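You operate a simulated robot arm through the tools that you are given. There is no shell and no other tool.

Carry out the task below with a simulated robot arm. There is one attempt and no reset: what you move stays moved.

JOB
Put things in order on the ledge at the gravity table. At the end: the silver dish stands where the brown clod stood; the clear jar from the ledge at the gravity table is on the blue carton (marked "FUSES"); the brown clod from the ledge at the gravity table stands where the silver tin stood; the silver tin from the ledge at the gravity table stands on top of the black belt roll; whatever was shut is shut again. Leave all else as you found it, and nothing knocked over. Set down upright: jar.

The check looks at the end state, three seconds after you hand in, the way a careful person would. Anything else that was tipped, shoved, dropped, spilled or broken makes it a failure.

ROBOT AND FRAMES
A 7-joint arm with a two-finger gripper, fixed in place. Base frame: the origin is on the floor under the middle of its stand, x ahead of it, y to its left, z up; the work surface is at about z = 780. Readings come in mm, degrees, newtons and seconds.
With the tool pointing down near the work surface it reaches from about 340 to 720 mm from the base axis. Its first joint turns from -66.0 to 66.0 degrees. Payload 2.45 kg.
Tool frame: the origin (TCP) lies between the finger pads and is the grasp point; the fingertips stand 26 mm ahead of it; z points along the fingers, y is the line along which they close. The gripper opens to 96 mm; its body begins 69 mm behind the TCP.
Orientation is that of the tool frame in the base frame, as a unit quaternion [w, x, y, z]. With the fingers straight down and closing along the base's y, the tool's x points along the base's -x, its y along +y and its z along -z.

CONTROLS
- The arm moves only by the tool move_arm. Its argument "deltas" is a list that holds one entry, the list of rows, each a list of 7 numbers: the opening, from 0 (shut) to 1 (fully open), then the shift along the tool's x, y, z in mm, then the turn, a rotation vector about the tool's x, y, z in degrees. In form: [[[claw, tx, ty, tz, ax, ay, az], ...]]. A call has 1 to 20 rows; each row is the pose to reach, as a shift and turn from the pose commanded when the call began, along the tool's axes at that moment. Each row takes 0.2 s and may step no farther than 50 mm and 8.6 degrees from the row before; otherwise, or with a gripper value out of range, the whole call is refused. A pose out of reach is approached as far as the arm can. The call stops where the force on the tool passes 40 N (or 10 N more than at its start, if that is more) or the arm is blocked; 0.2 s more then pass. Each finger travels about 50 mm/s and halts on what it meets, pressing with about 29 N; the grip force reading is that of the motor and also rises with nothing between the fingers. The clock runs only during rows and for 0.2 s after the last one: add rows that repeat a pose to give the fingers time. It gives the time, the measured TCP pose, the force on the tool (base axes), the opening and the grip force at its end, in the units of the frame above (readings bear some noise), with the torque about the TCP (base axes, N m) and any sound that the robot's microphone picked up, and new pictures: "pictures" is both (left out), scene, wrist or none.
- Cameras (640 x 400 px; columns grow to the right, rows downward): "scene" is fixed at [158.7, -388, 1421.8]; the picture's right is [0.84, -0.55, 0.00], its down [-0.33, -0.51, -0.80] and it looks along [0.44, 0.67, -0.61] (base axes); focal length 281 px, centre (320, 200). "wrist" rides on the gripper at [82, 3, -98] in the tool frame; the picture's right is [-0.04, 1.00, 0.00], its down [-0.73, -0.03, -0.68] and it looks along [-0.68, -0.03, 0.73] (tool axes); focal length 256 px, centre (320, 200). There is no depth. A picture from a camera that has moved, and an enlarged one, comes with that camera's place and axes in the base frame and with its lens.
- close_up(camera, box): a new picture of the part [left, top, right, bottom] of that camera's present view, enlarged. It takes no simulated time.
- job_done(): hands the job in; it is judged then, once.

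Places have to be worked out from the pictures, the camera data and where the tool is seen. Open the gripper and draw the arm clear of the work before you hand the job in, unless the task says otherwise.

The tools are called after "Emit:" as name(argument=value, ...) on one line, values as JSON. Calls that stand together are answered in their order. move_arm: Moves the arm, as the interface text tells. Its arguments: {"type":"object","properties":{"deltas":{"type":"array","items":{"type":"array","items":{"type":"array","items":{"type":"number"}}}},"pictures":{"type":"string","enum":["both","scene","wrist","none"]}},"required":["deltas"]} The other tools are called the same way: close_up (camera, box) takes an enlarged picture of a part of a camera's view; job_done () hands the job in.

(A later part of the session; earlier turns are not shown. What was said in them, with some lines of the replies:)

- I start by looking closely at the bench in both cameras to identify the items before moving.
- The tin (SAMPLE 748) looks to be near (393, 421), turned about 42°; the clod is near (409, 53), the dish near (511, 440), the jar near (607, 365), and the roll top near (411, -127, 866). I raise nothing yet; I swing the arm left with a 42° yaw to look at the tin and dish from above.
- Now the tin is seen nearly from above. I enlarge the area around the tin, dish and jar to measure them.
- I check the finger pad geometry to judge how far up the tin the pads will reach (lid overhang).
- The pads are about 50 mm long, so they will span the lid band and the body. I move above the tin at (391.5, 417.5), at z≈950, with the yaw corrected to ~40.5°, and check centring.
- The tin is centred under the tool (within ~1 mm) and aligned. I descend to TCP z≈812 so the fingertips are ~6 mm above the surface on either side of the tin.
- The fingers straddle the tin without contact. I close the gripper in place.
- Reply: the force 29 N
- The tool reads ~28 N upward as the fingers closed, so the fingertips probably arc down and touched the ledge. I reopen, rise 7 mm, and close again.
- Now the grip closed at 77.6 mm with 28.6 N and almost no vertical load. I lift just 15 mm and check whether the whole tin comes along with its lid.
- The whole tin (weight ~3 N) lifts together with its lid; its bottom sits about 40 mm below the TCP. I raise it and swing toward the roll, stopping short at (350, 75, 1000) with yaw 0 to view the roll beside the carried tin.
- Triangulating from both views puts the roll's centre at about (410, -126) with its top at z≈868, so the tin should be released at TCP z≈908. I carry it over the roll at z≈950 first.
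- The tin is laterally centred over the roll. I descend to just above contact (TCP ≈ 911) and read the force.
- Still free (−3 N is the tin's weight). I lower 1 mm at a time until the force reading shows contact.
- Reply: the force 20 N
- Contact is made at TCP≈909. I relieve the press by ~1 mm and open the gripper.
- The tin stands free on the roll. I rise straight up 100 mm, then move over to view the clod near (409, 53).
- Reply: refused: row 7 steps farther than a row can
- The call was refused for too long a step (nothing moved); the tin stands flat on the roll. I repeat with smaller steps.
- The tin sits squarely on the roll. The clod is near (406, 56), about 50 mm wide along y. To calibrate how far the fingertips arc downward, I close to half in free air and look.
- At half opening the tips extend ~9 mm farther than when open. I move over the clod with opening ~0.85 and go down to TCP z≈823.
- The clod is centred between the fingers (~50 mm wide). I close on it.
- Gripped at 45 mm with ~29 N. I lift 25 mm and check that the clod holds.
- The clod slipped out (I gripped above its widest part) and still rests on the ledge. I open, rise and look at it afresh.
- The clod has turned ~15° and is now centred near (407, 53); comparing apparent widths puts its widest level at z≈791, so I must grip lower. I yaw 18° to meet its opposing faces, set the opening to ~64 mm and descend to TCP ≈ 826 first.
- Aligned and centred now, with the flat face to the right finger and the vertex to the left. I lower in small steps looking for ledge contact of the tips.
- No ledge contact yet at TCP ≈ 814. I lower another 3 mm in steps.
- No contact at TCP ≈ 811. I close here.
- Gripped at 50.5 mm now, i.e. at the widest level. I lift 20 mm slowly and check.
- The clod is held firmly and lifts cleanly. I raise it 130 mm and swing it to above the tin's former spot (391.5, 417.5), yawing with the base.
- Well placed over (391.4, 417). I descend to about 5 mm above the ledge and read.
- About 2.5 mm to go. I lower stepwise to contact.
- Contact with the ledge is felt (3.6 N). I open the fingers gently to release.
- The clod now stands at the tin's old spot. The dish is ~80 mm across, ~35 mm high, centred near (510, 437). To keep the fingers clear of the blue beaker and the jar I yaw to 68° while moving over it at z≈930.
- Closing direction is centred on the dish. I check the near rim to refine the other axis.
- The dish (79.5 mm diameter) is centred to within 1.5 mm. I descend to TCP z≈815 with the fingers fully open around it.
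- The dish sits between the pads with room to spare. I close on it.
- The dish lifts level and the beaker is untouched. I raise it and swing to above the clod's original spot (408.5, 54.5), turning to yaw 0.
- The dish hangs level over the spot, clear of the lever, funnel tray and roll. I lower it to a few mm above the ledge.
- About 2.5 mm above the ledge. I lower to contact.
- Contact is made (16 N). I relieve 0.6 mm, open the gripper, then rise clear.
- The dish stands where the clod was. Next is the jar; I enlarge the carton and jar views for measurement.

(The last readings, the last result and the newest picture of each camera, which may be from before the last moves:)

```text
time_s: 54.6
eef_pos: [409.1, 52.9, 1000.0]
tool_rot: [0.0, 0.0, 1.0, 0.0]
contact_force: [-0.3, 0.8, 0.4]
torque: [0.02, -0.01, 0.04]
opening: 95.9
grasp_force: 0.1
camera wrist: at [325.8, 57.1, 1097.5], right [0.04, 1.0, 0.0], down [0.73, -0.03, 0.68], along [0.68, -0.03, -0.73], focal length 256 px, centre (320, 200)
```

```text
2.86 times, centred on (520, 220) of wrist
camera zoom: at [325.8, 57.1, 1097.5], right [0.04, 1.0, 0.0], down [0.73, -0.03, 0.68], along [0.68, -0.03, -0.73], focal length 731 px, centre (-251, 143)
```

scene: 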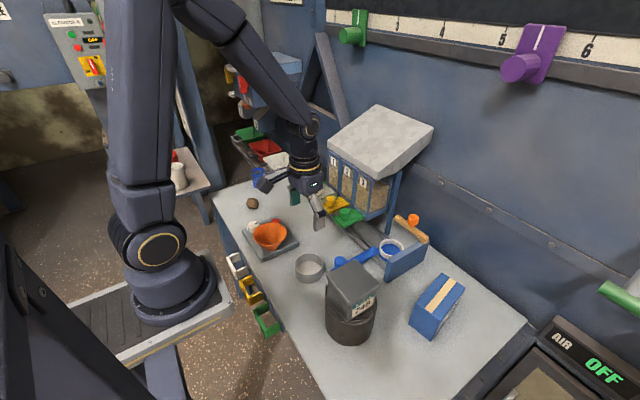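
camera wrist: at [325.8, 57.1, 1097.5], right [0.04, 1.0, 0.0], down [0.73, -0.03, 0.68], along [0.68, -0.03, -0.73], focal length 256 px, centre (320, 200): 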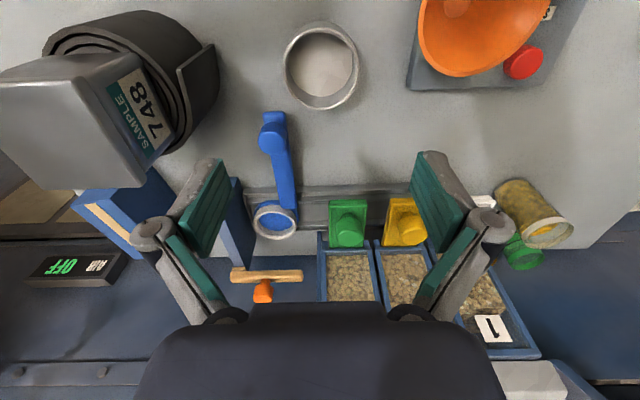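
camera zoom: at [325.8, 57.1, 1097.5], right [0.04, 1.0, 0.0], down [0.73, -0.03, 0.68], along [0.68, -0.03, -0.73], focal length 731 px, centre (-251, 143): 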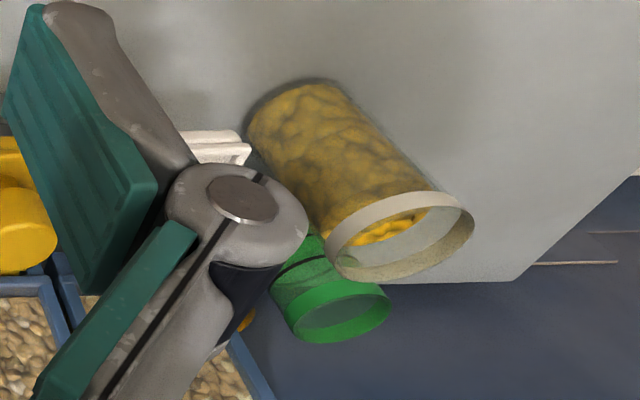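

The carton's top is about 57×119 mm, centred near (592, -224) at z≈869. The jar (open-topped, with yellow beans) is near (610, 366). I move closer to measure the jar, at (470, 300, 1000) with yaw 31°.

Emit:
move_arm(deltas=[[[1, -10, 41, 0, 0, 0, -5.2], [1, -20, 82, 0, 0, 0, -10.4], [1, -30, 123, 0, 0, 0, -15.6], [1, -40, 164, 0, 0, 0, -20.8], [1, -50, 205, 0, 0, 0, -26], [1, -61, 246.5, 0, 0, 0, -31], [1, -61, 246.5, 0, 0, 0, -31]]])

Emit:
close_up(camera="wrist", box=[220, 60, 420, 220])

Emit:
close_up(camera="scene", box=[285, 145, 345, 225])

```text
time_s: 56.2
eef_pos: [470.2, 301.3, 999.8]
tool_rot: [0.0, -0.269, 0.963, 0.0]
contact_force: [0.6, 0.5, -0.4]
torque: [-0.02, 0.01, -0.01]
opening: 95.9
grasp_force: 0.0
camera wrist: at [397.9, 262.6, 1096.9], right [-0.48, 0.88, 0.0], down [0.64, 0.35, 0.68], along [0.6, 0.33, -0.73], focal length 256 px, centre (320, 200)
```

scene: 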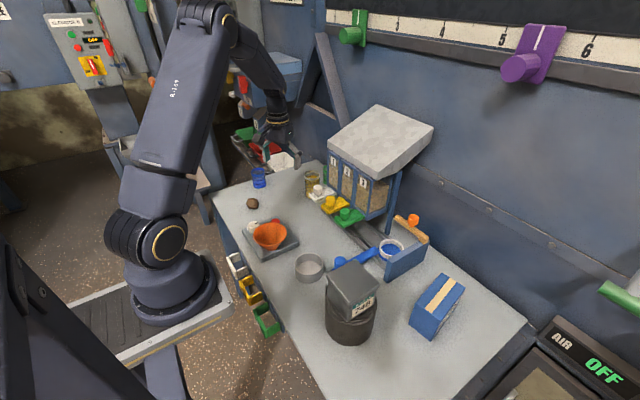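
wrist: 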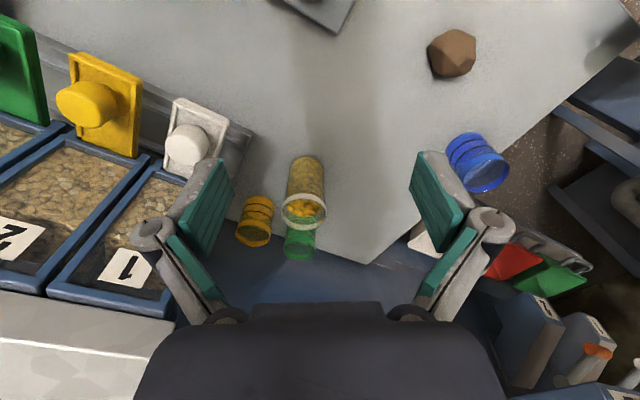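

```text
2.50 times, centred on (320, 140) of wrist
camera zoom: at [397.9, 262.6, 1096.9], right [-0.48, 0.88, 0.0], down [0.64, 0.35, 0.68], along [0.6, 0.33, -0.73], focal length 640 px, centre (320, 350)
```

zoom: 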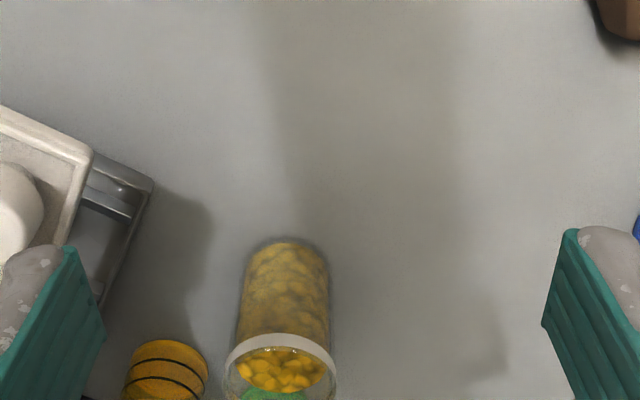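

```text
5.00 times, centred on (315, 185) of scene
camera zoom: at [158.7, -388.0, 1421.8], right [0.84, -0.55, 0.0], down [-0.33, -0.51, -0.8], along [0.44, 0.67, -0.61], focal length 1403 px, centre (345, 275)
```

zoom: 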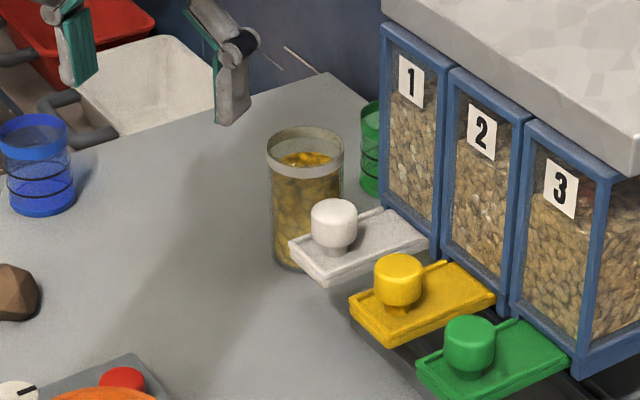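

I enlarge the jar region itself.

Emit:
close_up(camera="wrist", box=[230, 130, 390, 280])

```text
2.67 times, centred on (310, 205) of wrist
camera zoom: at [397.9, 262.6, 1096.9], right [-0.48, 0.88, 0.0], down [0.64, 0.35, 0.68], along [0.6, 0.33, -0.73], focal length 683 px, centre (347, 187)
```

zoom: 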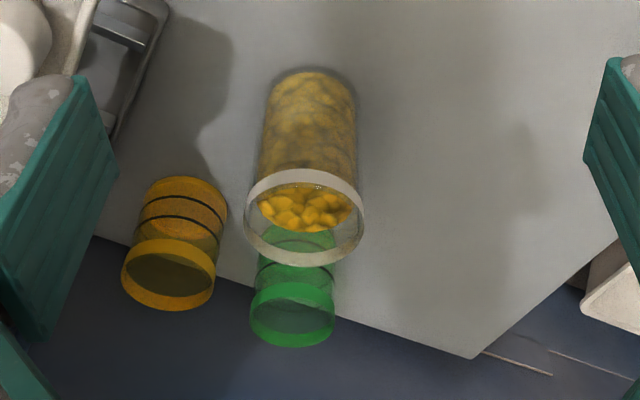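

The jar measures: rim top z≈874, rim diameter ~57, centre ≈ (612, 359), i.e. 709 mm from the base. I move above it at z≈940 with the gripper slightly narrowed and check the pose reached.

Emit:
move_arm(deltas=[[[0.95, -30, -5, 12, 0, 0, 0], [0.9, -60, -10, 24, 0, 0, 0], [0.88, -90, -15, 36, 0, 0, 0], [0.88, -120, -20.3, 48, 0, 0, 0], [0.88, -151, -25.5, 60, 0, 0, 0], [0.88, -151, -25.5, 60, 0, 0, 0]]])

Emit:
close_up(camera="wrist", box=[210, 30, 430, 210])

Emit:
close_up(camera="scene", box=[270, 90, 390, 210])

```text
time_s: 57.6
eef_pos: [612.6, 356.0, 938.6]
tool_rot: [-0.001, -0.268, 0.963, -0.001]
contact_force: [-0.9, 0.1, 0.3]
torque: [0.01, 0.03, 0.01]
opening: 84.7
grasp_force: 0.0
camera wrist: at [540.0, 318.0, 1036.9], right [-0.48, 0.88, 0.0], down [0.64, 0.35, 0.68], along [0.59, 0.33, -0.74], focal length 256 px, centre (320, 200)
```

scene: 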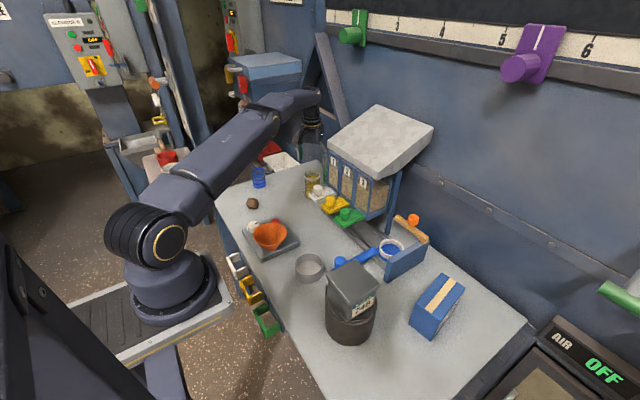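
wrist: 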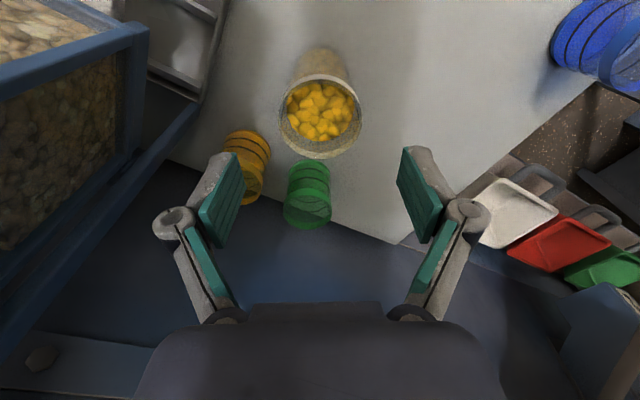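

```text
2.22 times, centred on (320, 120) of wrist
camera zoom: at [540.0, 318.0, 1036.9], right [-0.48, 0.88, 0.0], down [0.64, 0.35, 0.68], along [0.59, 0.33, -0.74], focal length 569 px, centre (320, 378)
```

zoom: 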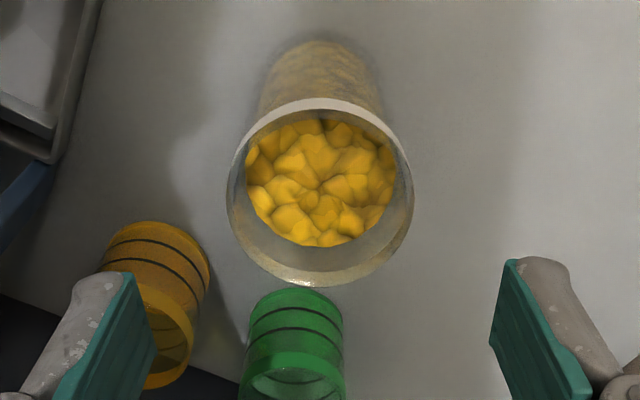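

```text
3.33 times, centred on (330, 150) of scene
camera zoom: at [158.7, -388.0, 1421.8], right [0.84, -0.55, 0.0], down [-0.33, -0.51, -0.8], along [0.44, 0.67, -0.61], focal length 935 px, centre (287, 367)
```

zoom: 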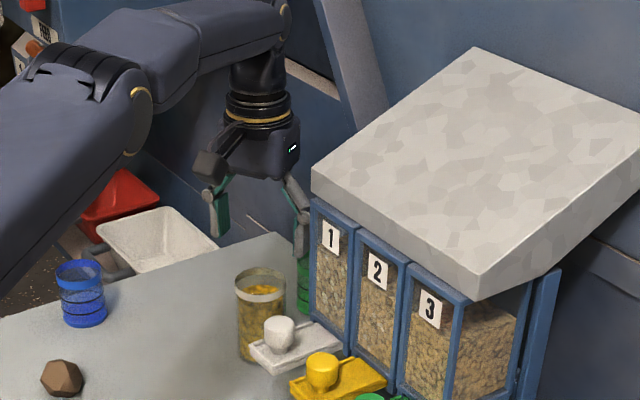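

The jar is centred within 1 mm under the tool and neighbours clear the fingers. I descend to TCP z≈838 so the pads cover the rim band and upper body.

Emit:
move_arm(deltas=[[[0.88, 0.5, 0, 35, 0, 0, 0], [0.88, 1, 0, 65, 0, 0, 0], [0.88, 1, 0, 88, 0, 0, 0], [0.88, 1, 0, 100.5, 0, 0, 0], [0.88, 1, 0, 100.5, 0, 0, 0]]])

Emit:
close_up(camera="scene", box=[280, 130, 360, 210])

```text
time_s: 58.8
eef_pos: [613.4, 356.8, 839.1]
tool_rot: [0.0, -0.268, 0.963, 0.0]
contact_force: [-0.1, -0.5, -0.3]
torque: [-0.04, 0.02, 0.02]
opening: 84.6
grasp_force: 0.0
camera wrist: at [539.9, 317.5, 936.2], right [-0.48, 0.88, 0.0], down [0.64, 0.35, 0.68], along [0.6, 0.33, -0.73], focal length 256 px, centre (320, 200)
```

scene: 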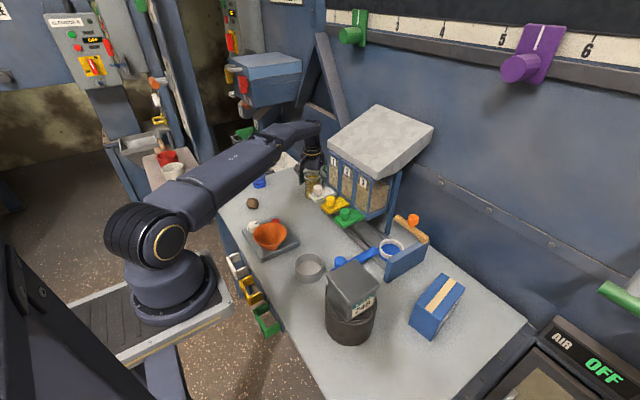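
wrist: 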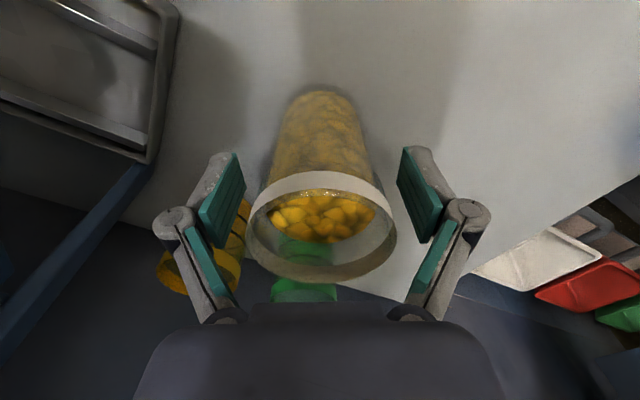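

```text
5.00 times, centred on (320, 170) of scene
camera zoom: at [158.7, -388.0, 1421.8], right [0.84, -0.55, 0.0], down [-0.33, -0.51, -0.8], along [0.44, 0.67, -0.61], focal length 1403 px, centre (320, 350)
```

zoom: 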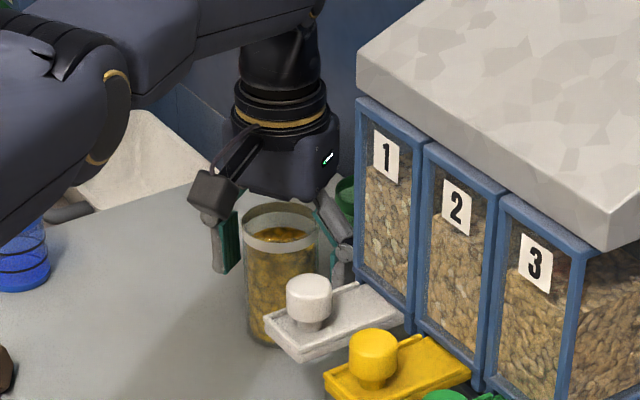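

The rim top would sit ~35 mm above the TCP, near the finger hinges (the jam case with the tin). I raise 9 mm to TCP ≈ 848 so the pads bear on the band properly, then close gently.

Emit:
move_arm(deltas=[[[0.88, 0, 0, -9, 0, 0, 0], [0.88, 0, 0, -9, 0, 0, 0], [0.8, 0, 0, -9, 0, 0, 0], [0.72, 0, 0, -9, 0, 0, 0], [0.64, 0, 0, -9, 0, 0, 0], [0.56, 0, 0, -9, 0, 0, 0], [0.5, 0, 0, -9, 0, 0, 0], [0.45, 0, 0, -9, 0, 0, 0], [0.45, 0, 0, -9, 0, 0, 0]]])

Emit:
close_up(camera="scene", box=[280, 130, 360, 210])

```text
time_s: 60.8
eef_pos: [613.1, 355.8, 848.8]
tool_rot: [0.0, -0.267, 0.964, 0.001]
contact_force: [-1.3, 0.5, 1.5]
torque: [0.05, 0.08, 0.03]
opening: 52.4
grasp_force: 28.8
camera wrist: at [539.6, 317.5, 945.8], right [-0.48, 0.88, 0.0], down [0.64, 0.35, 0.68], along [0.6, 0.33, -0.73], focal length 256 px, centre (320, 200)
```

scene: 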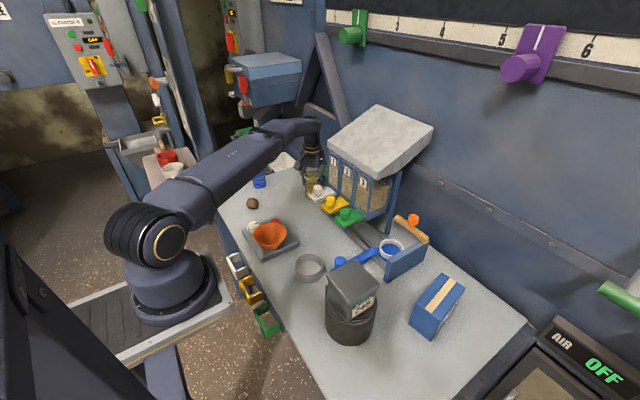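
wrist: 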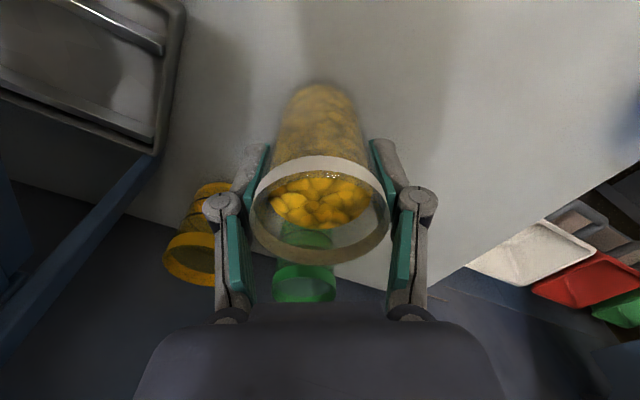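

```text
5.00 times, centred on (320, 170) of scene
camera zoom: at [158.7, -388.1, 1421.8], right [0.84, -0.55, 0.0], down [-0.33, -0.51, -0.8], along [0.44, 0.67, -0.61], focal length 1403 px, centre (320, 350)
```

zoom: 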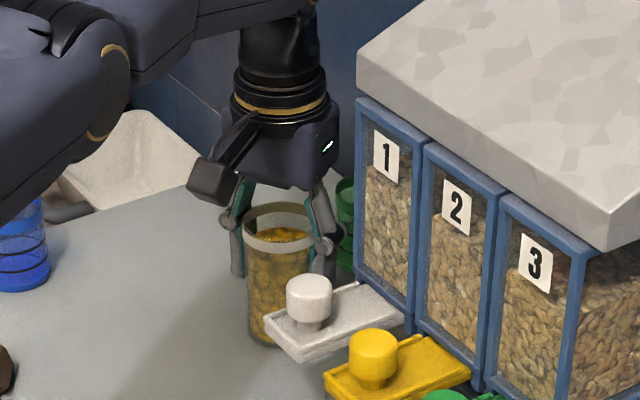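

The jar is gripped at 52.4 mm without load. I lift 12 mm slowly and check it holds and stays upright.

Emit:
move_arm(deltas=[[[0.45, 0, 0, -2, 0, 0, 0], [0.45, 0, 0, -5, 0, 0, 0], [0.45, 0, 0, -8, 0, 0, 0], [0.45, 0, 0, -12, 0, 0, 0], [0.45, 0, 0, -12, 0, 0, 0]]])

Emit:
close_up(camera="scene", box=[280, 130, 360, 210])

```text
time_s: 62.0
eef_pos: [611.7, 356.2, 860.1]
tool_rot: [0.0, -0.267, 0.964, -0.001]
contact_force: [0.5, -0.1, -0.8]
torque: [-0.02, 0.03, -0.02]
opening: 52.2
grasp_force: 29.2
camera wrist: at [539.4, 317.3, 957.9], right [-0.48, 0.88, 0.0], down [0.64, 0.35, 0.68], along [0.6, 0.33, -0.73], focal length 256 px, centre (320, 200)
```

scene: 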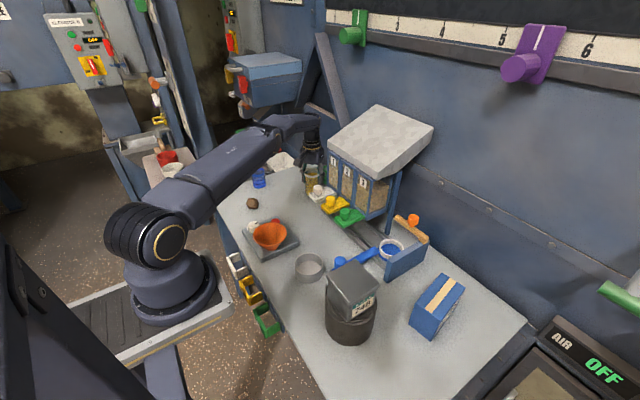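
wrist: 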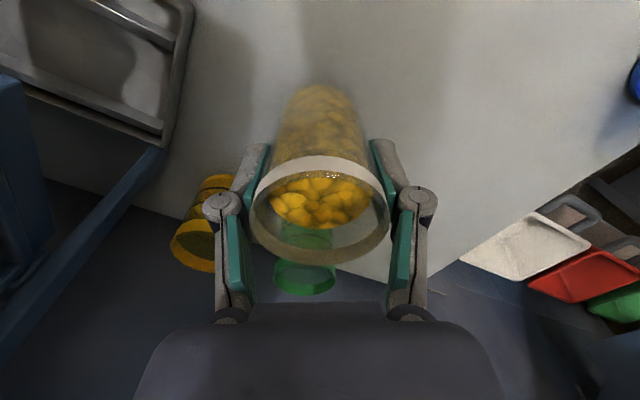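

```text
5.00 times, centred on (320, 170) of scene
camera zoom: at [158.7, -388.0, 1421.8], right [0.84, -0.55, 0.0], down [-0.33, -0.51, -0.8], along [0.44, 0.67, -0.61], focal length 1403 px, centre (320, 350)
```

zoom: 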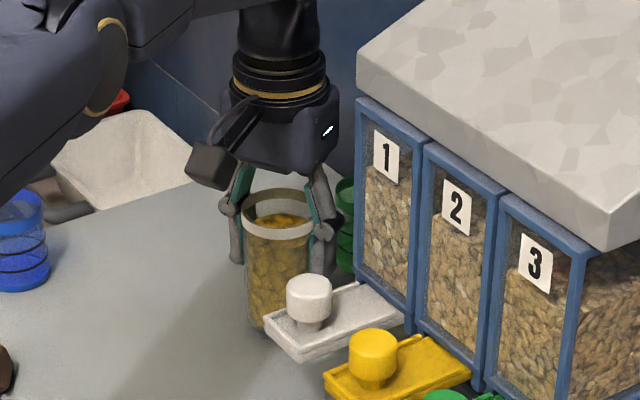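

The jar hangs upright and steady. To stay clear of the gate and hopper I first go straight up 40 mm, then draw back along −x while rising to z≈1045.

Emit:
move_arm(deltas=[[[0.45, 0, 0, -20, 0, 0, 0], [0.45, 0, 0, -40, 0, 0, 0], [0.45, 17.4, 10.5, -64, 0, 0, 0], [0.45, 34.9, 20.9, -88, 0, 0, 0], [0.45, 52.3, 31.4, -112.5, 0, 0, 0], [0.45, 69.7, 41.9, -136.5, 0, 0, 0], [0.45, 87.2, 52.3, -161, 0, 0, 0], [0.45, 104.6, 62.8, -185, 0, 0, 0], [0.45, 104.6, 62.8, -185, 0, 0, 0]]])

```text
time_s: 64.0
eef_pos: [490.1, 357.0, 1044.2]
tool_rot: [0.0, -0.267, 0.964, 0.0]
contact_force: [0.2, -0.1, -1.3]
torque: [0.03, 0.0, -0.01]
opening: 52.3
grasp_force: 29.4
camera wrist: at [416.7, 317.7, 1142.3], right [-0.48, 0.88, 0.0], down [0.64, 0.35, 0.68], along [0.6, 0.33, -0.73], focal length 256 px, centre (320, 200)
```

scene: 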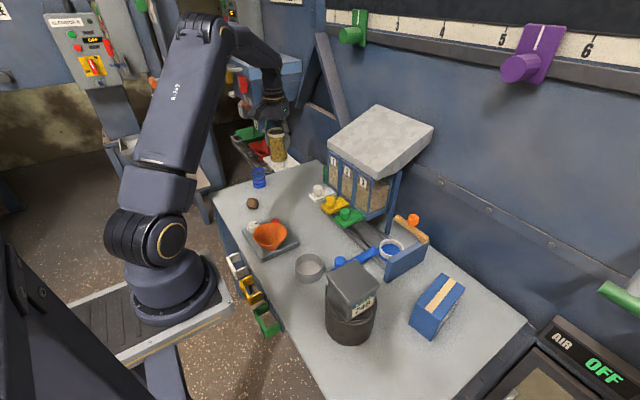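
wrist: 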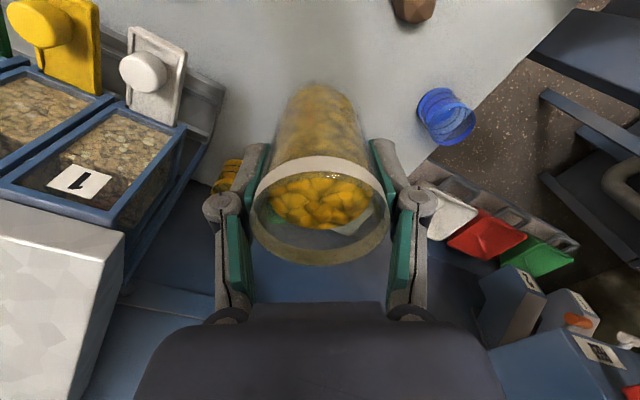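

The jar stays upright and clear. I swing it at z≈1050 past the hopper front, over the bench, to (470, -100), well above the tin on the roll.

Emit:
move_arm(deltas=[[[0.45, 21.3, -23.3, -0.8, 0, 0, 2.7], [0.45, 42.5, -46.5, -1.5, 0, 0, 5.5], [0.45, 63.8, -69.8, -2.3, 0, 0, 8.2], [0.45, 85, -93.1, -3, 0, 0, 10.9], [0.45, 106.3, -116.3, -3.8, 0, 0, 13.7], [0.45, 127.5, -139.6, -4.5, 0, 0, 16.4], [0.45, 148.8, -162.8, -5.3, 0, 0, 19.1], [0.45, 170, -186.1, -6, 0, 0, 21.8], [0.45, 181.8, -214, -6, 0, 0, 24.6], [0.45, 193.5, -242, -6, 0, 0, 27.3], [0.45, 205.3, -269.9, -6, 0, 0, 30], [0.45, 217, -297.8, -6, 0, 0, 32.8], [0.45, 228.8, -325.8, -6, 0, 0, 35.5], [0.45, 240.6, -353.7, -6, 0, 0, 38.3], [0.45, 252.3, -381.6, -6, 0, 0, 41], [0.45, 252.3, -381.6, -6, 0, 0, 41]]])

```text
time_s: 67.4
eef_pos: [470.3, -100.6, 1050.5]
tool_rot: [-0.001, 0.087, 0.996, 0.0]
contact_force: [0.1, 0.6, -1.5]
torque: [0.03, 0.0, 0.02]
opening: 51.8
grasp_force: 28.7
camera wrist: at [390.0, -83.1, 1147.9], right [0.21, 0.98, 0.0], down [0.72, -0.16, 0.68], along [0.66, -0.14, -0.73], focal length 256 px, centre (320, 200)
```

scene: 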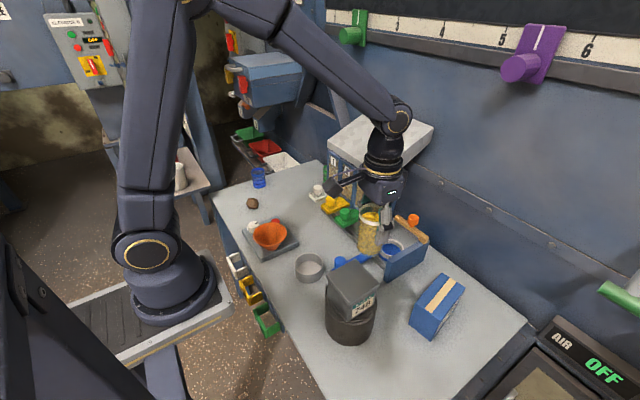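
wrist: 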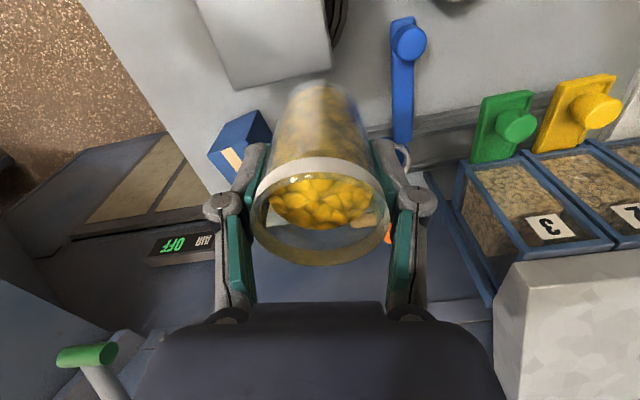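

My carton estimate re-projects exactly onto this view (corners at (258,111) and (208,156)). I carry the jar over its centre (592, -224) at z≈1000.

Emit:
move_arm(deltas=[[[0.45, -23.5, -16.7, 5, 0, 0, 1.7], [0.45, -47.1, -33.5, 10, 0, 0, 3.3], [0.45, -70.6, -50.2, 18, 0, 0, 5], [0.45, -94.1, -66.9, 28, 0, 0, 6.7], [0.45, -117.7, -83.7, 40, 0, 0, 8.3], [0.45, -141.2, -100.4, 50, 0, 0, 10], [0.45, -141.2, -100.4, 50, 0, 0, 10], [0.45, -141.2, -100.4, 50, 0, 0, 10]]])

Emit:
close_up(camera="scene", box=[370, 180, 490, 340])

```text
time_s: 69.2
eef_pos: [591.6, -224.8, 999.3]
tool_rot: [0.0, 0.174, 0.985, -0.001]
contact_force: [-0.9, -0.7, -2.0]
torque: [0.01, 0.01, 0.03]
opening: 51.0
grasp_force: 29.2
camera wrist: at [514.6, -193.3, 1098.1], right [0.38, 0.93, 0.0], down [0.68, -0.28, 0.68], along [0.63, -0.26, -0.73], focal length 256 px, centre (320, 200)
```

scene: 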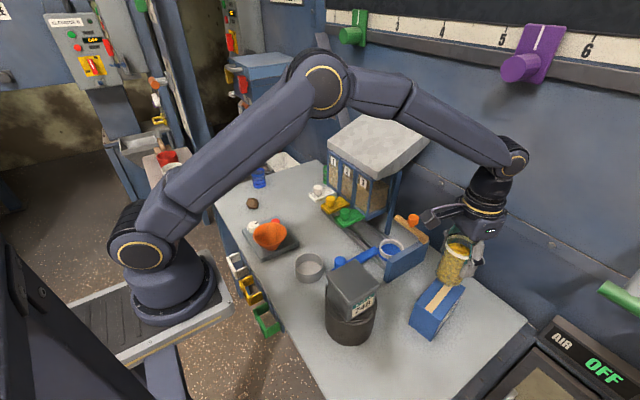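
wrist: 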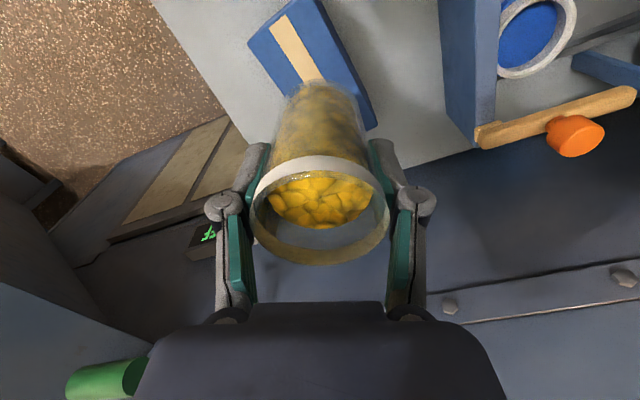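

```text
2.50 times, centred on (430, 260) of scene
camera zoom: at [158.7, -388.1, 1421.8], right [0.84, -0.55, 0.0], down [-0.33, -0.51, -0.8], along [0.44, 0.67, -0.61], focal length 702 px, centre (45, 50)
```

zoom: 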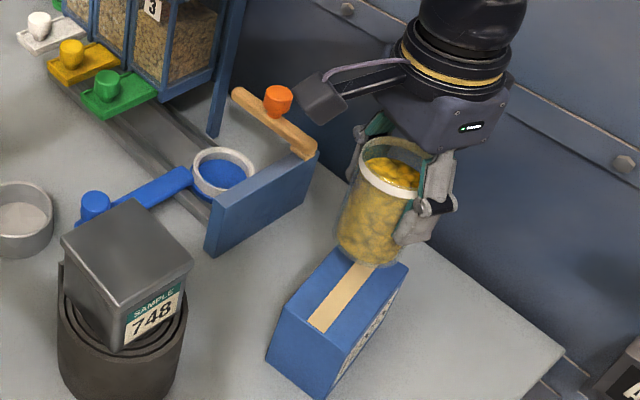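

The jar is upright over the carton. I descend to about 7 mm above the carton's top and check alignment.

Emit:
move_arm(deltas=[[[0.45, 0, 0, 20, 0, 0, 0], [0.45, 0, 0, 38, 0, 0, 0], [0.45, 0, 0, 50, 0, 0, 0], [0.45, 0, 0, 55, 0, 0, 0], [0.45, 0, 0, 55, 0, 0, 0]]])

Emit:
close_up(camera="scene", box=[400, 220, 500, 340])

Emit:
close_up(camera="wrist", box=[200, 0, 440, 160])

```text
time_s: 70.4
eef_pos: [591.9, -224.1, 944.6]
tool_rot: [0.0, 0.173, 0.985, 0.0]
contact_force: [-0.6, -0.4, -1.3]
torque: [0.0, 0.0, 0.0]
opening: 51.0
grasp_force: 29.2
camera wrist: at [515.0, -192.6, 1043.2], right [0.38, 0.93, 0.0], down [0.68, -0.28, 0.68], along [0.63, -0.26, -0.73], focal length 256 px, centre (320, 200)
```

scene: 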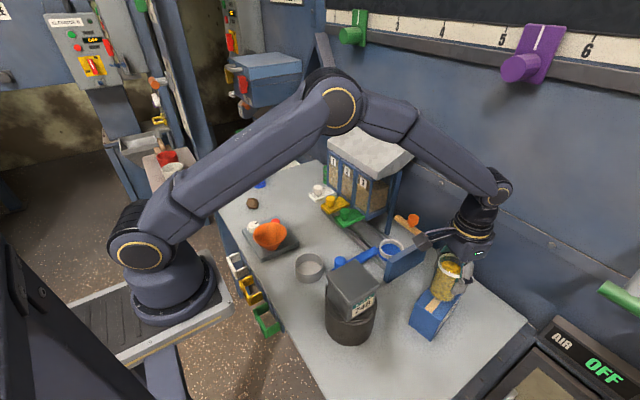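
wrist: 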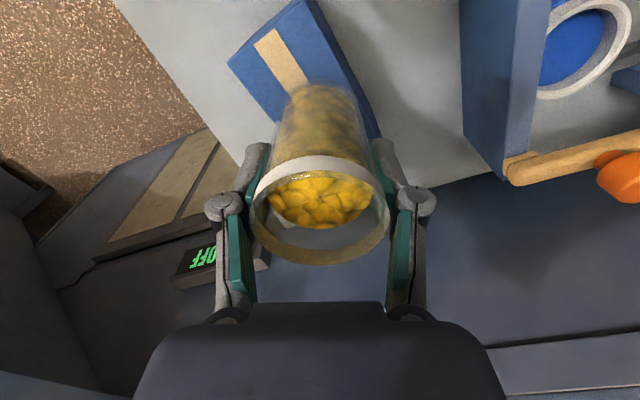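

```text
3.33 times, centred on (450, 280) of scene
camera zoom: at [158.7, -388.1, 1421.8], right [0.84, -0.55, 0.0], down [-0.33, -0.51, -0.8], along [0.44, 0.67, -0.61], focal length 935 px, centre (-113, -67)
```

zoom: 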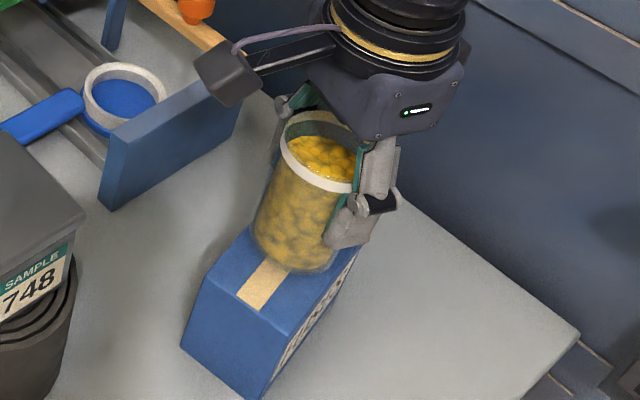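

```text
2.50 times, centred on (320, 80) of wrist
camera zoom: at [515.0, -192.6, 1043.2], right [0.38, 0.93, 0.0], down [0.68, -0.28, 0.68], along [0.63, -0.26, -0.73], focal length 640 px, centre (320, 500)
```

zoom: 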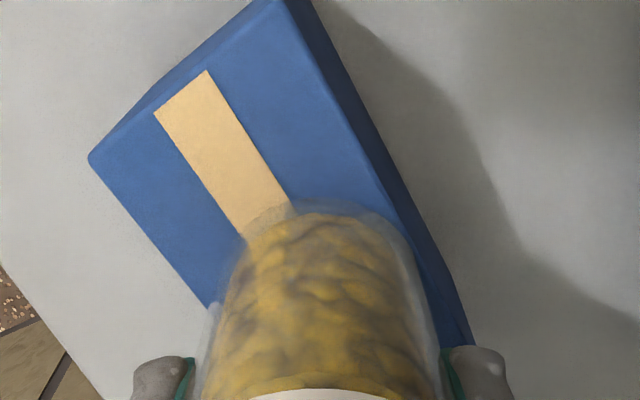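

The jar's base is centred on the tape line of the carton. I lower in small steps until contact.

Emit:
move_arm(deltas=[[[0.45, 0, 0, 2, 0, 0, 0], [0.45, 0, 0, 4, 0, 0, 0], [0.45, 0, 0, 5, 0, 0, 0], [0.45, 0, 0, 5, 0, 0, 0]]], pictures="none")

Emit:
move_arm(deltas=[[[0.45, 0, 0, 1, 0, 0, 0], [0.45, 0, 0, 1, 0, 0, 0]]], pictures="none")

Emit:
move_arm(deltas=[[[0.45, 0, 0, 1, 0, 0, 0], [0.45, 0, 0, 1, 0, 0, 0]]], pictures="none")

```text
time_s: 71.4
eef_pos: [592.8, -224.4, 941.1]
tool_rot: [0.001, 0.174, 0.985, 0.0]
contact_force: [0.1, -0.5, -1.8]
torque: [0.0, 0.0, 0.0]
opening: 51.0
grasp_force: 29.3
```

```text
time_s: 72.0
eef_pos: [592.3, -223.3, 939.7]
tool_rot: [0.0, 0.174, 0.985, 0.0]
contact_force: [0.9, -1.2, -1.2]
torque: [0.0, -0.01, 0.02]
opening: 51.1
grasp_force: 29.5
```

```text
time_s: 72.6
eef_pos: [593.7, -224.8, 937.7]
tool_rot: [0.0, 0.174, 0.985, 0.0]
contact_force: [-0.5, -0.7, -1.3]
torque: [0.01, -0.02, 0.01]
opening: 50.7
grasp_force: 28.6
```

Still free (about −1.3 N, the jar's weight). I continue 1 mm at a time.

Emit:
move_arm(deltas=[[[0.45, 0, 0, 0.8, 0, 0, 0], [0.45, 0, 0, 0.8, 0, 0, 0]]], pictures="none")

Emit:
move_arm(deltas=[[[0.45, 0, 0, 0.8, 0, 0, 0], [0.45, 0, 0, 0.8, 0, 0, 0]]], pictures="wrist")

Emit:
close_up(camera="scene", box=[410, 230, 490, 330])

```text
time_s: 73.2
eef_pos: [592.2, -224.7, 937.8]
tool_rot: [0.0, 0.174, 0.985, 0.0]
contact_force: [-0.4, -0.5, -0.8]
torque: [-0.05, -0.02, 0.03]
opening: 50.8
grasp_force: 28.7
```

```text
time_s: 73.8
eef_pos: [592.4, -224.7, 939.2]
tool_rot: [0.001, 0.174, 0.985, 0.0]
contact_force: [-2.4, 2.8, 9.8]
torque: [0.11, 0.21, 0.02]
opening: 50.8
grasp_force: 29.0
camera wrist: at [515.7, -192.8, 1035.8], right [0.38, 0.93, 0.0], down [0.68, -0.28, 0.68], along [0.63, -0.26, -0.73], focal length 256 px, centre (320, 200)
```

wrist: 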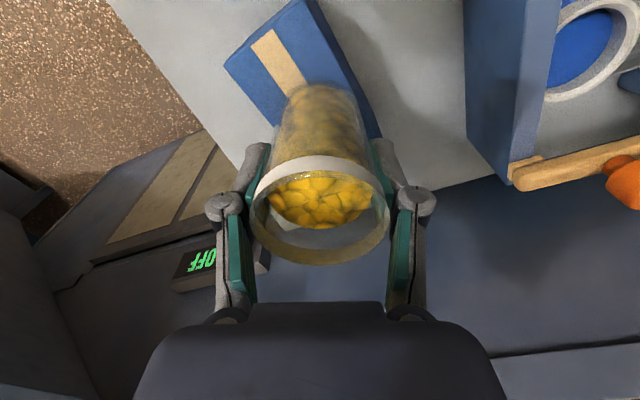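

```text
4.00 times, centred on (450, 280) of scene
camera zoom: at [158.5, -387.9, 1421.9], right [0.84, -0.55, 0.0], down [-0.33, -0.51, -0.8], along [0.44, 0.67, -0.61], focal length 1122 px, centre (-200, -120)
```

zoom: 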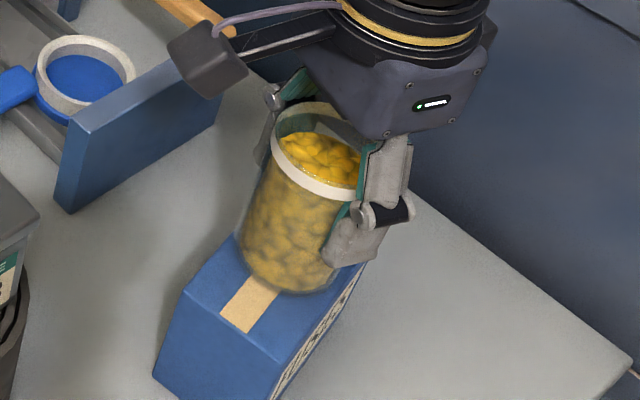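

The jar is resting on the carton (≈10 N, nearly centred contact). I back off 0.5 mm and open slowly and evenly.

Emit:
move_arm(deltas=[[[0.45, 0, 0, -0.5, 0, 0, 0], [0.5, 0, 0, -0.5, 0, 0, 0], [0.56, 0, 0, -0.5, 0, 0, 0], [0.6, 0, 0, -0.5, 0, 0, 0], [0.66, 0, 0, -0.5, 0, 0, 0], [0.74, 0, 0, -0.5, 0, 0, 0], [0.82, 0, 0, -0.5, 0, 0, 0], [0.9, 0, 0, -0.5, 0, 0, 0], [0.9, 0, 0, -0.5, 0, 0, 0]]])

Emit:
close_up(camera="scene", box=[410, 230, 490, 330])

```text
time_s: 75.8
eef_pos: [592.9, -224.4, 937.5]
tool_rot: [0.0, 0.173, 0.985, 0.0]
contact_force: [-0.9, 0.0, -0.4]
torque: [0.01, -0.01, 0.05]
opening: 86.3
grasp_force: 0.0
camera wrist: at [515.7, -192.7, 1035.6], right [0.38, 0.93, 0.0], down [0.68, -0.28, 0.68], along [0.63, -0.26, -0.73], focal length 256 px, centre (320, 200)
```

scene: 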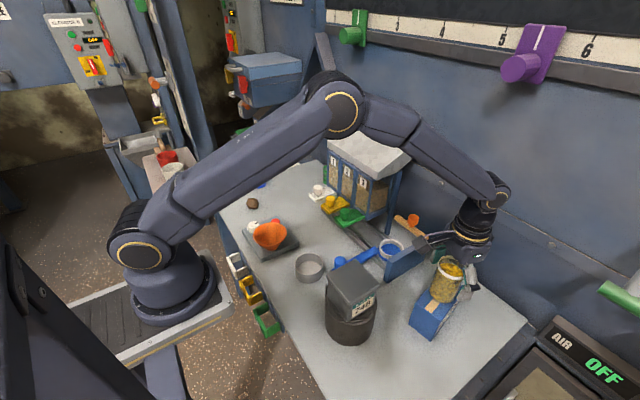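
wrist: 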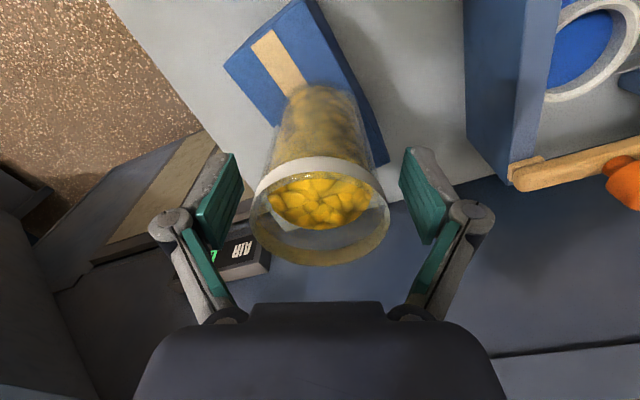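

```text
4.00 times, centred on (450, 280) of scene
camera zoom: at [158.7, -388.0, 1421.8], right [0.84, -0.55, 0.0], down [-0.33, -0.51, -0.8], along [0.44, 0.67, -0.61], focal length 1122 px, centre (-200, -120)
```

zoom: 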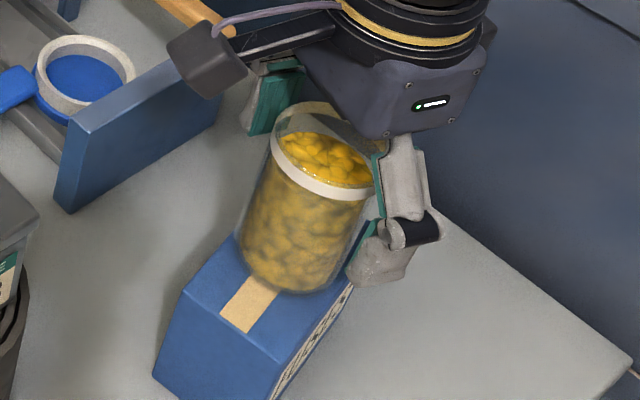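

The jar stands on the carton unmoved. I rise straight up 120 mm and then draw back toward the starting area.

Emit:
move_arm(deltas=[[[0.9, 0, 0, -15, 0, 0, 0], [0.9, 0, 0, -40, 0, 0, 0], [0.9, 0, 0, -80, 0, 0, 0], [0.95, 0, 0, -120, 0, 0, 0], [1, 30, 10, -145, 0, 0, 0], [1, 60, 25, -165, 0, 0, 0], [1, 95, 45, -185, 0, 0, -4], [1, 125, 70, -200, 0, 0, -8], [1, 150, 95, -210, 0, 0, -12], [1, 170, 120, -220, 0, 0, -16], [1, 180, 145, -225, 0, 0, -20], [1, 180, 145, -225, 0, 0, -20]]])

Emit:
close_up(camera="scene", box=[300, 220, 500, 350])

Emit:
close_up(camera="scene", box=[200, 140, 360, 260])

```text
time_s: 78.4
eef_pos: [472.6, -26.9, 1162.2]
tool_rot: [0.0, 0.0, 1.0, 0.0]
contact_force: [0.4, -0.1, 0.0]
torque: [0.05, 0.02, 0.01]
opening: 96.1
grasp_force: 0.1
camera wrist: at [389.2, -23.4, 1260.1], right [0.04, 1.0, 0.0], down [0.73, -0.03, 0.68], along [0.68, -0.03, -0.73], focal length 256 px, centre (320, 200)
```

scene: 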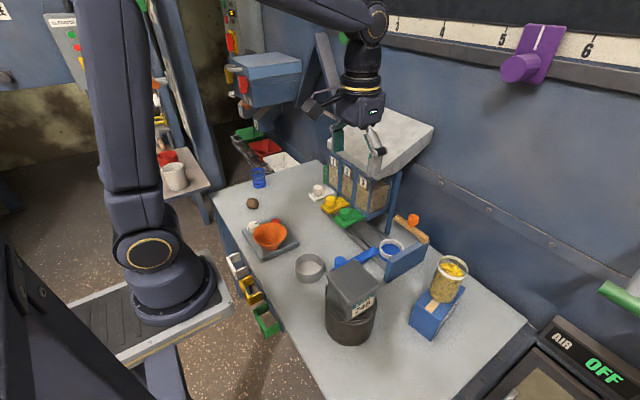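
wrist: 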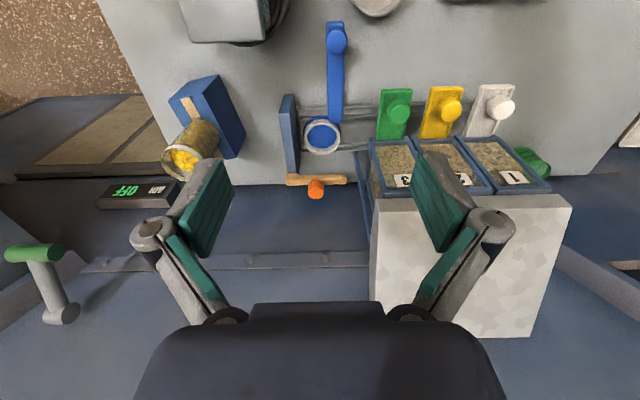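

```text
3.08 times, centred on (400, 285) of scene
camera zoom: at [158.7, -388.0, 1421.8], right [0.84, -0.55, 0.0], down [-0.33, -0.51, -0.8], along [0.44, 0.67, -0.61], focal length 863 px, centre (74, -62)
```

zoom: 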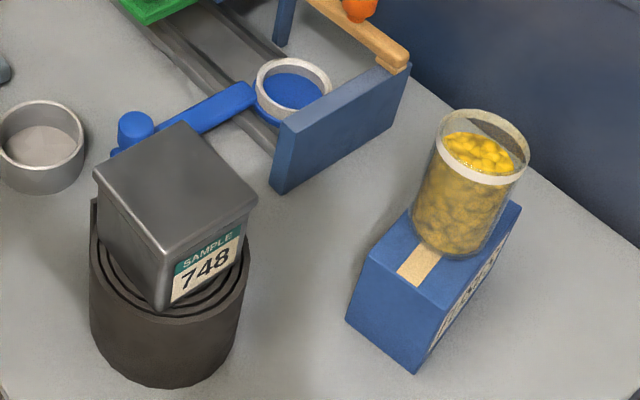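

```text
3.33 times, centred on (280, 200) of scene
camera zoom: at [158.7, -388.0, 1421.8], right [0.84, -0.55, 0.0], down [-0.33, -0.51, -0.8], along [0.44, 0.67, -0.61], focal length 935 px, centre (453, 200)
```

zoom: 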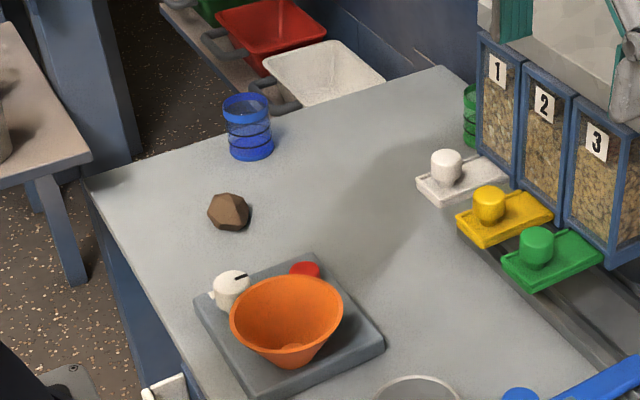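

Everything stands as asked: tin on the roll, clod at the tin's spot, dish at the clod's spot, jar upright on the carton; nothing else has shifted. I return the arm to its starting pose, gripper open.

Emit:
move_arm(deltas=[[[1, 31, 13, -4, 0, 0, 0], [1, 62.5, 27, -8.5, 0, 0, 0], [1, 62.5, 27, -8.5, 0, 0, 0], [1, 62.5, 27, -8.5, 0, 0, 0]]])

Emit:
close_up(camera="scene", box=[200, 150, 500, 350])

```text
time_s: 79.4
eef_pos: [410.6, 0.6, 1170.8]
tool_rot: [0.0, -0.001, 1.0, 0.0]
contact_force: [0.3, 0.2, -0.3]
torque: [0.03, -0.02, 0.02]
opening: 96.1
grasp_force: 0.2
camera wrist: at [327.4, 3.9, 1269.7], right [0.04, 1.0, 0.0], down [0.73, -0.03, 0.68], along [0.68, -0.03, -0.73], focal length 256 px, centre (320, 200)
```

scene: 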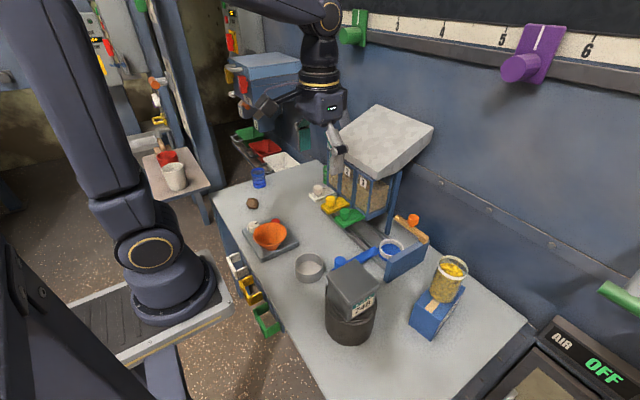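
wrist: 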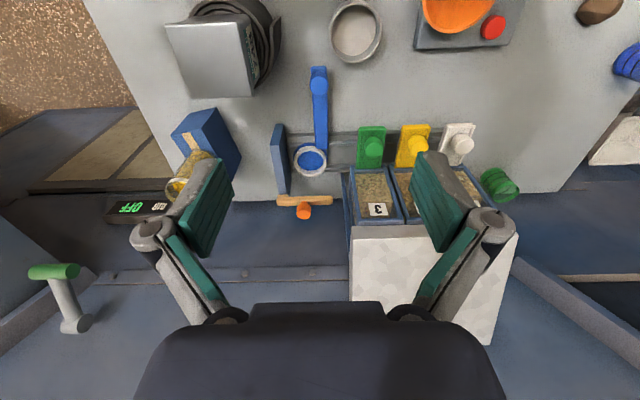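

```text
2.00 times, centred on (350, 250) of scene
camera zoom: at [158.7, -388.0, 1421.8], right [0.84, -0.55, 0.0], down [-0.33, -0.51, -0.8], along [0.44, 0.67, -0.61], focal length 561 px, centre (260, 100)
```

zoom: 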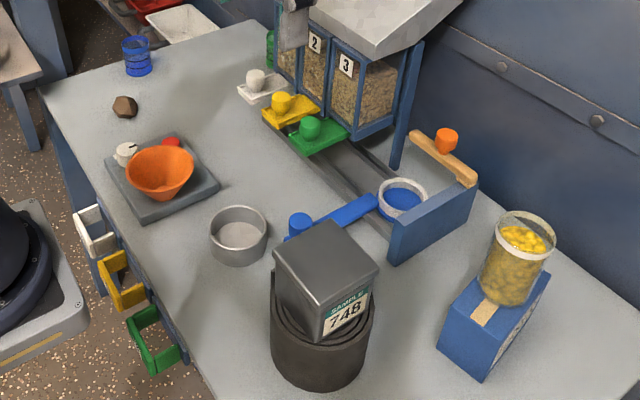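

The dish now appears in the wrist view exactly where the clod did at the start, and all placements look stable with the arm clear and gripper open. I hand the job in.

Emit:
job_done()

```text
The job is handed in.
```

I've moved all four items and handed the job in; no verdict has come back yet. In the last pictures everything stood steady:

- **Silver tin:** it stands on top of the black belt roll, with its lid still on.
- **Brown clod:** it stands where the tin was. My first grip slipped, so it turned and shifted a few millimetres on the ledge before I got hold of it. It did not fall.
- **Silver dish:** it stands where the clod was. In the final wrist view it matches the clod's starting position to within a few pixels.
- **Clear jar:** it stands upright and centred on the blue carton, with its contents still in it.

I opened nothing, so there was nothing to shut again. I saw no sign that anything else was moved or knocked over. The arm is back at its starting pose with the gripper open.
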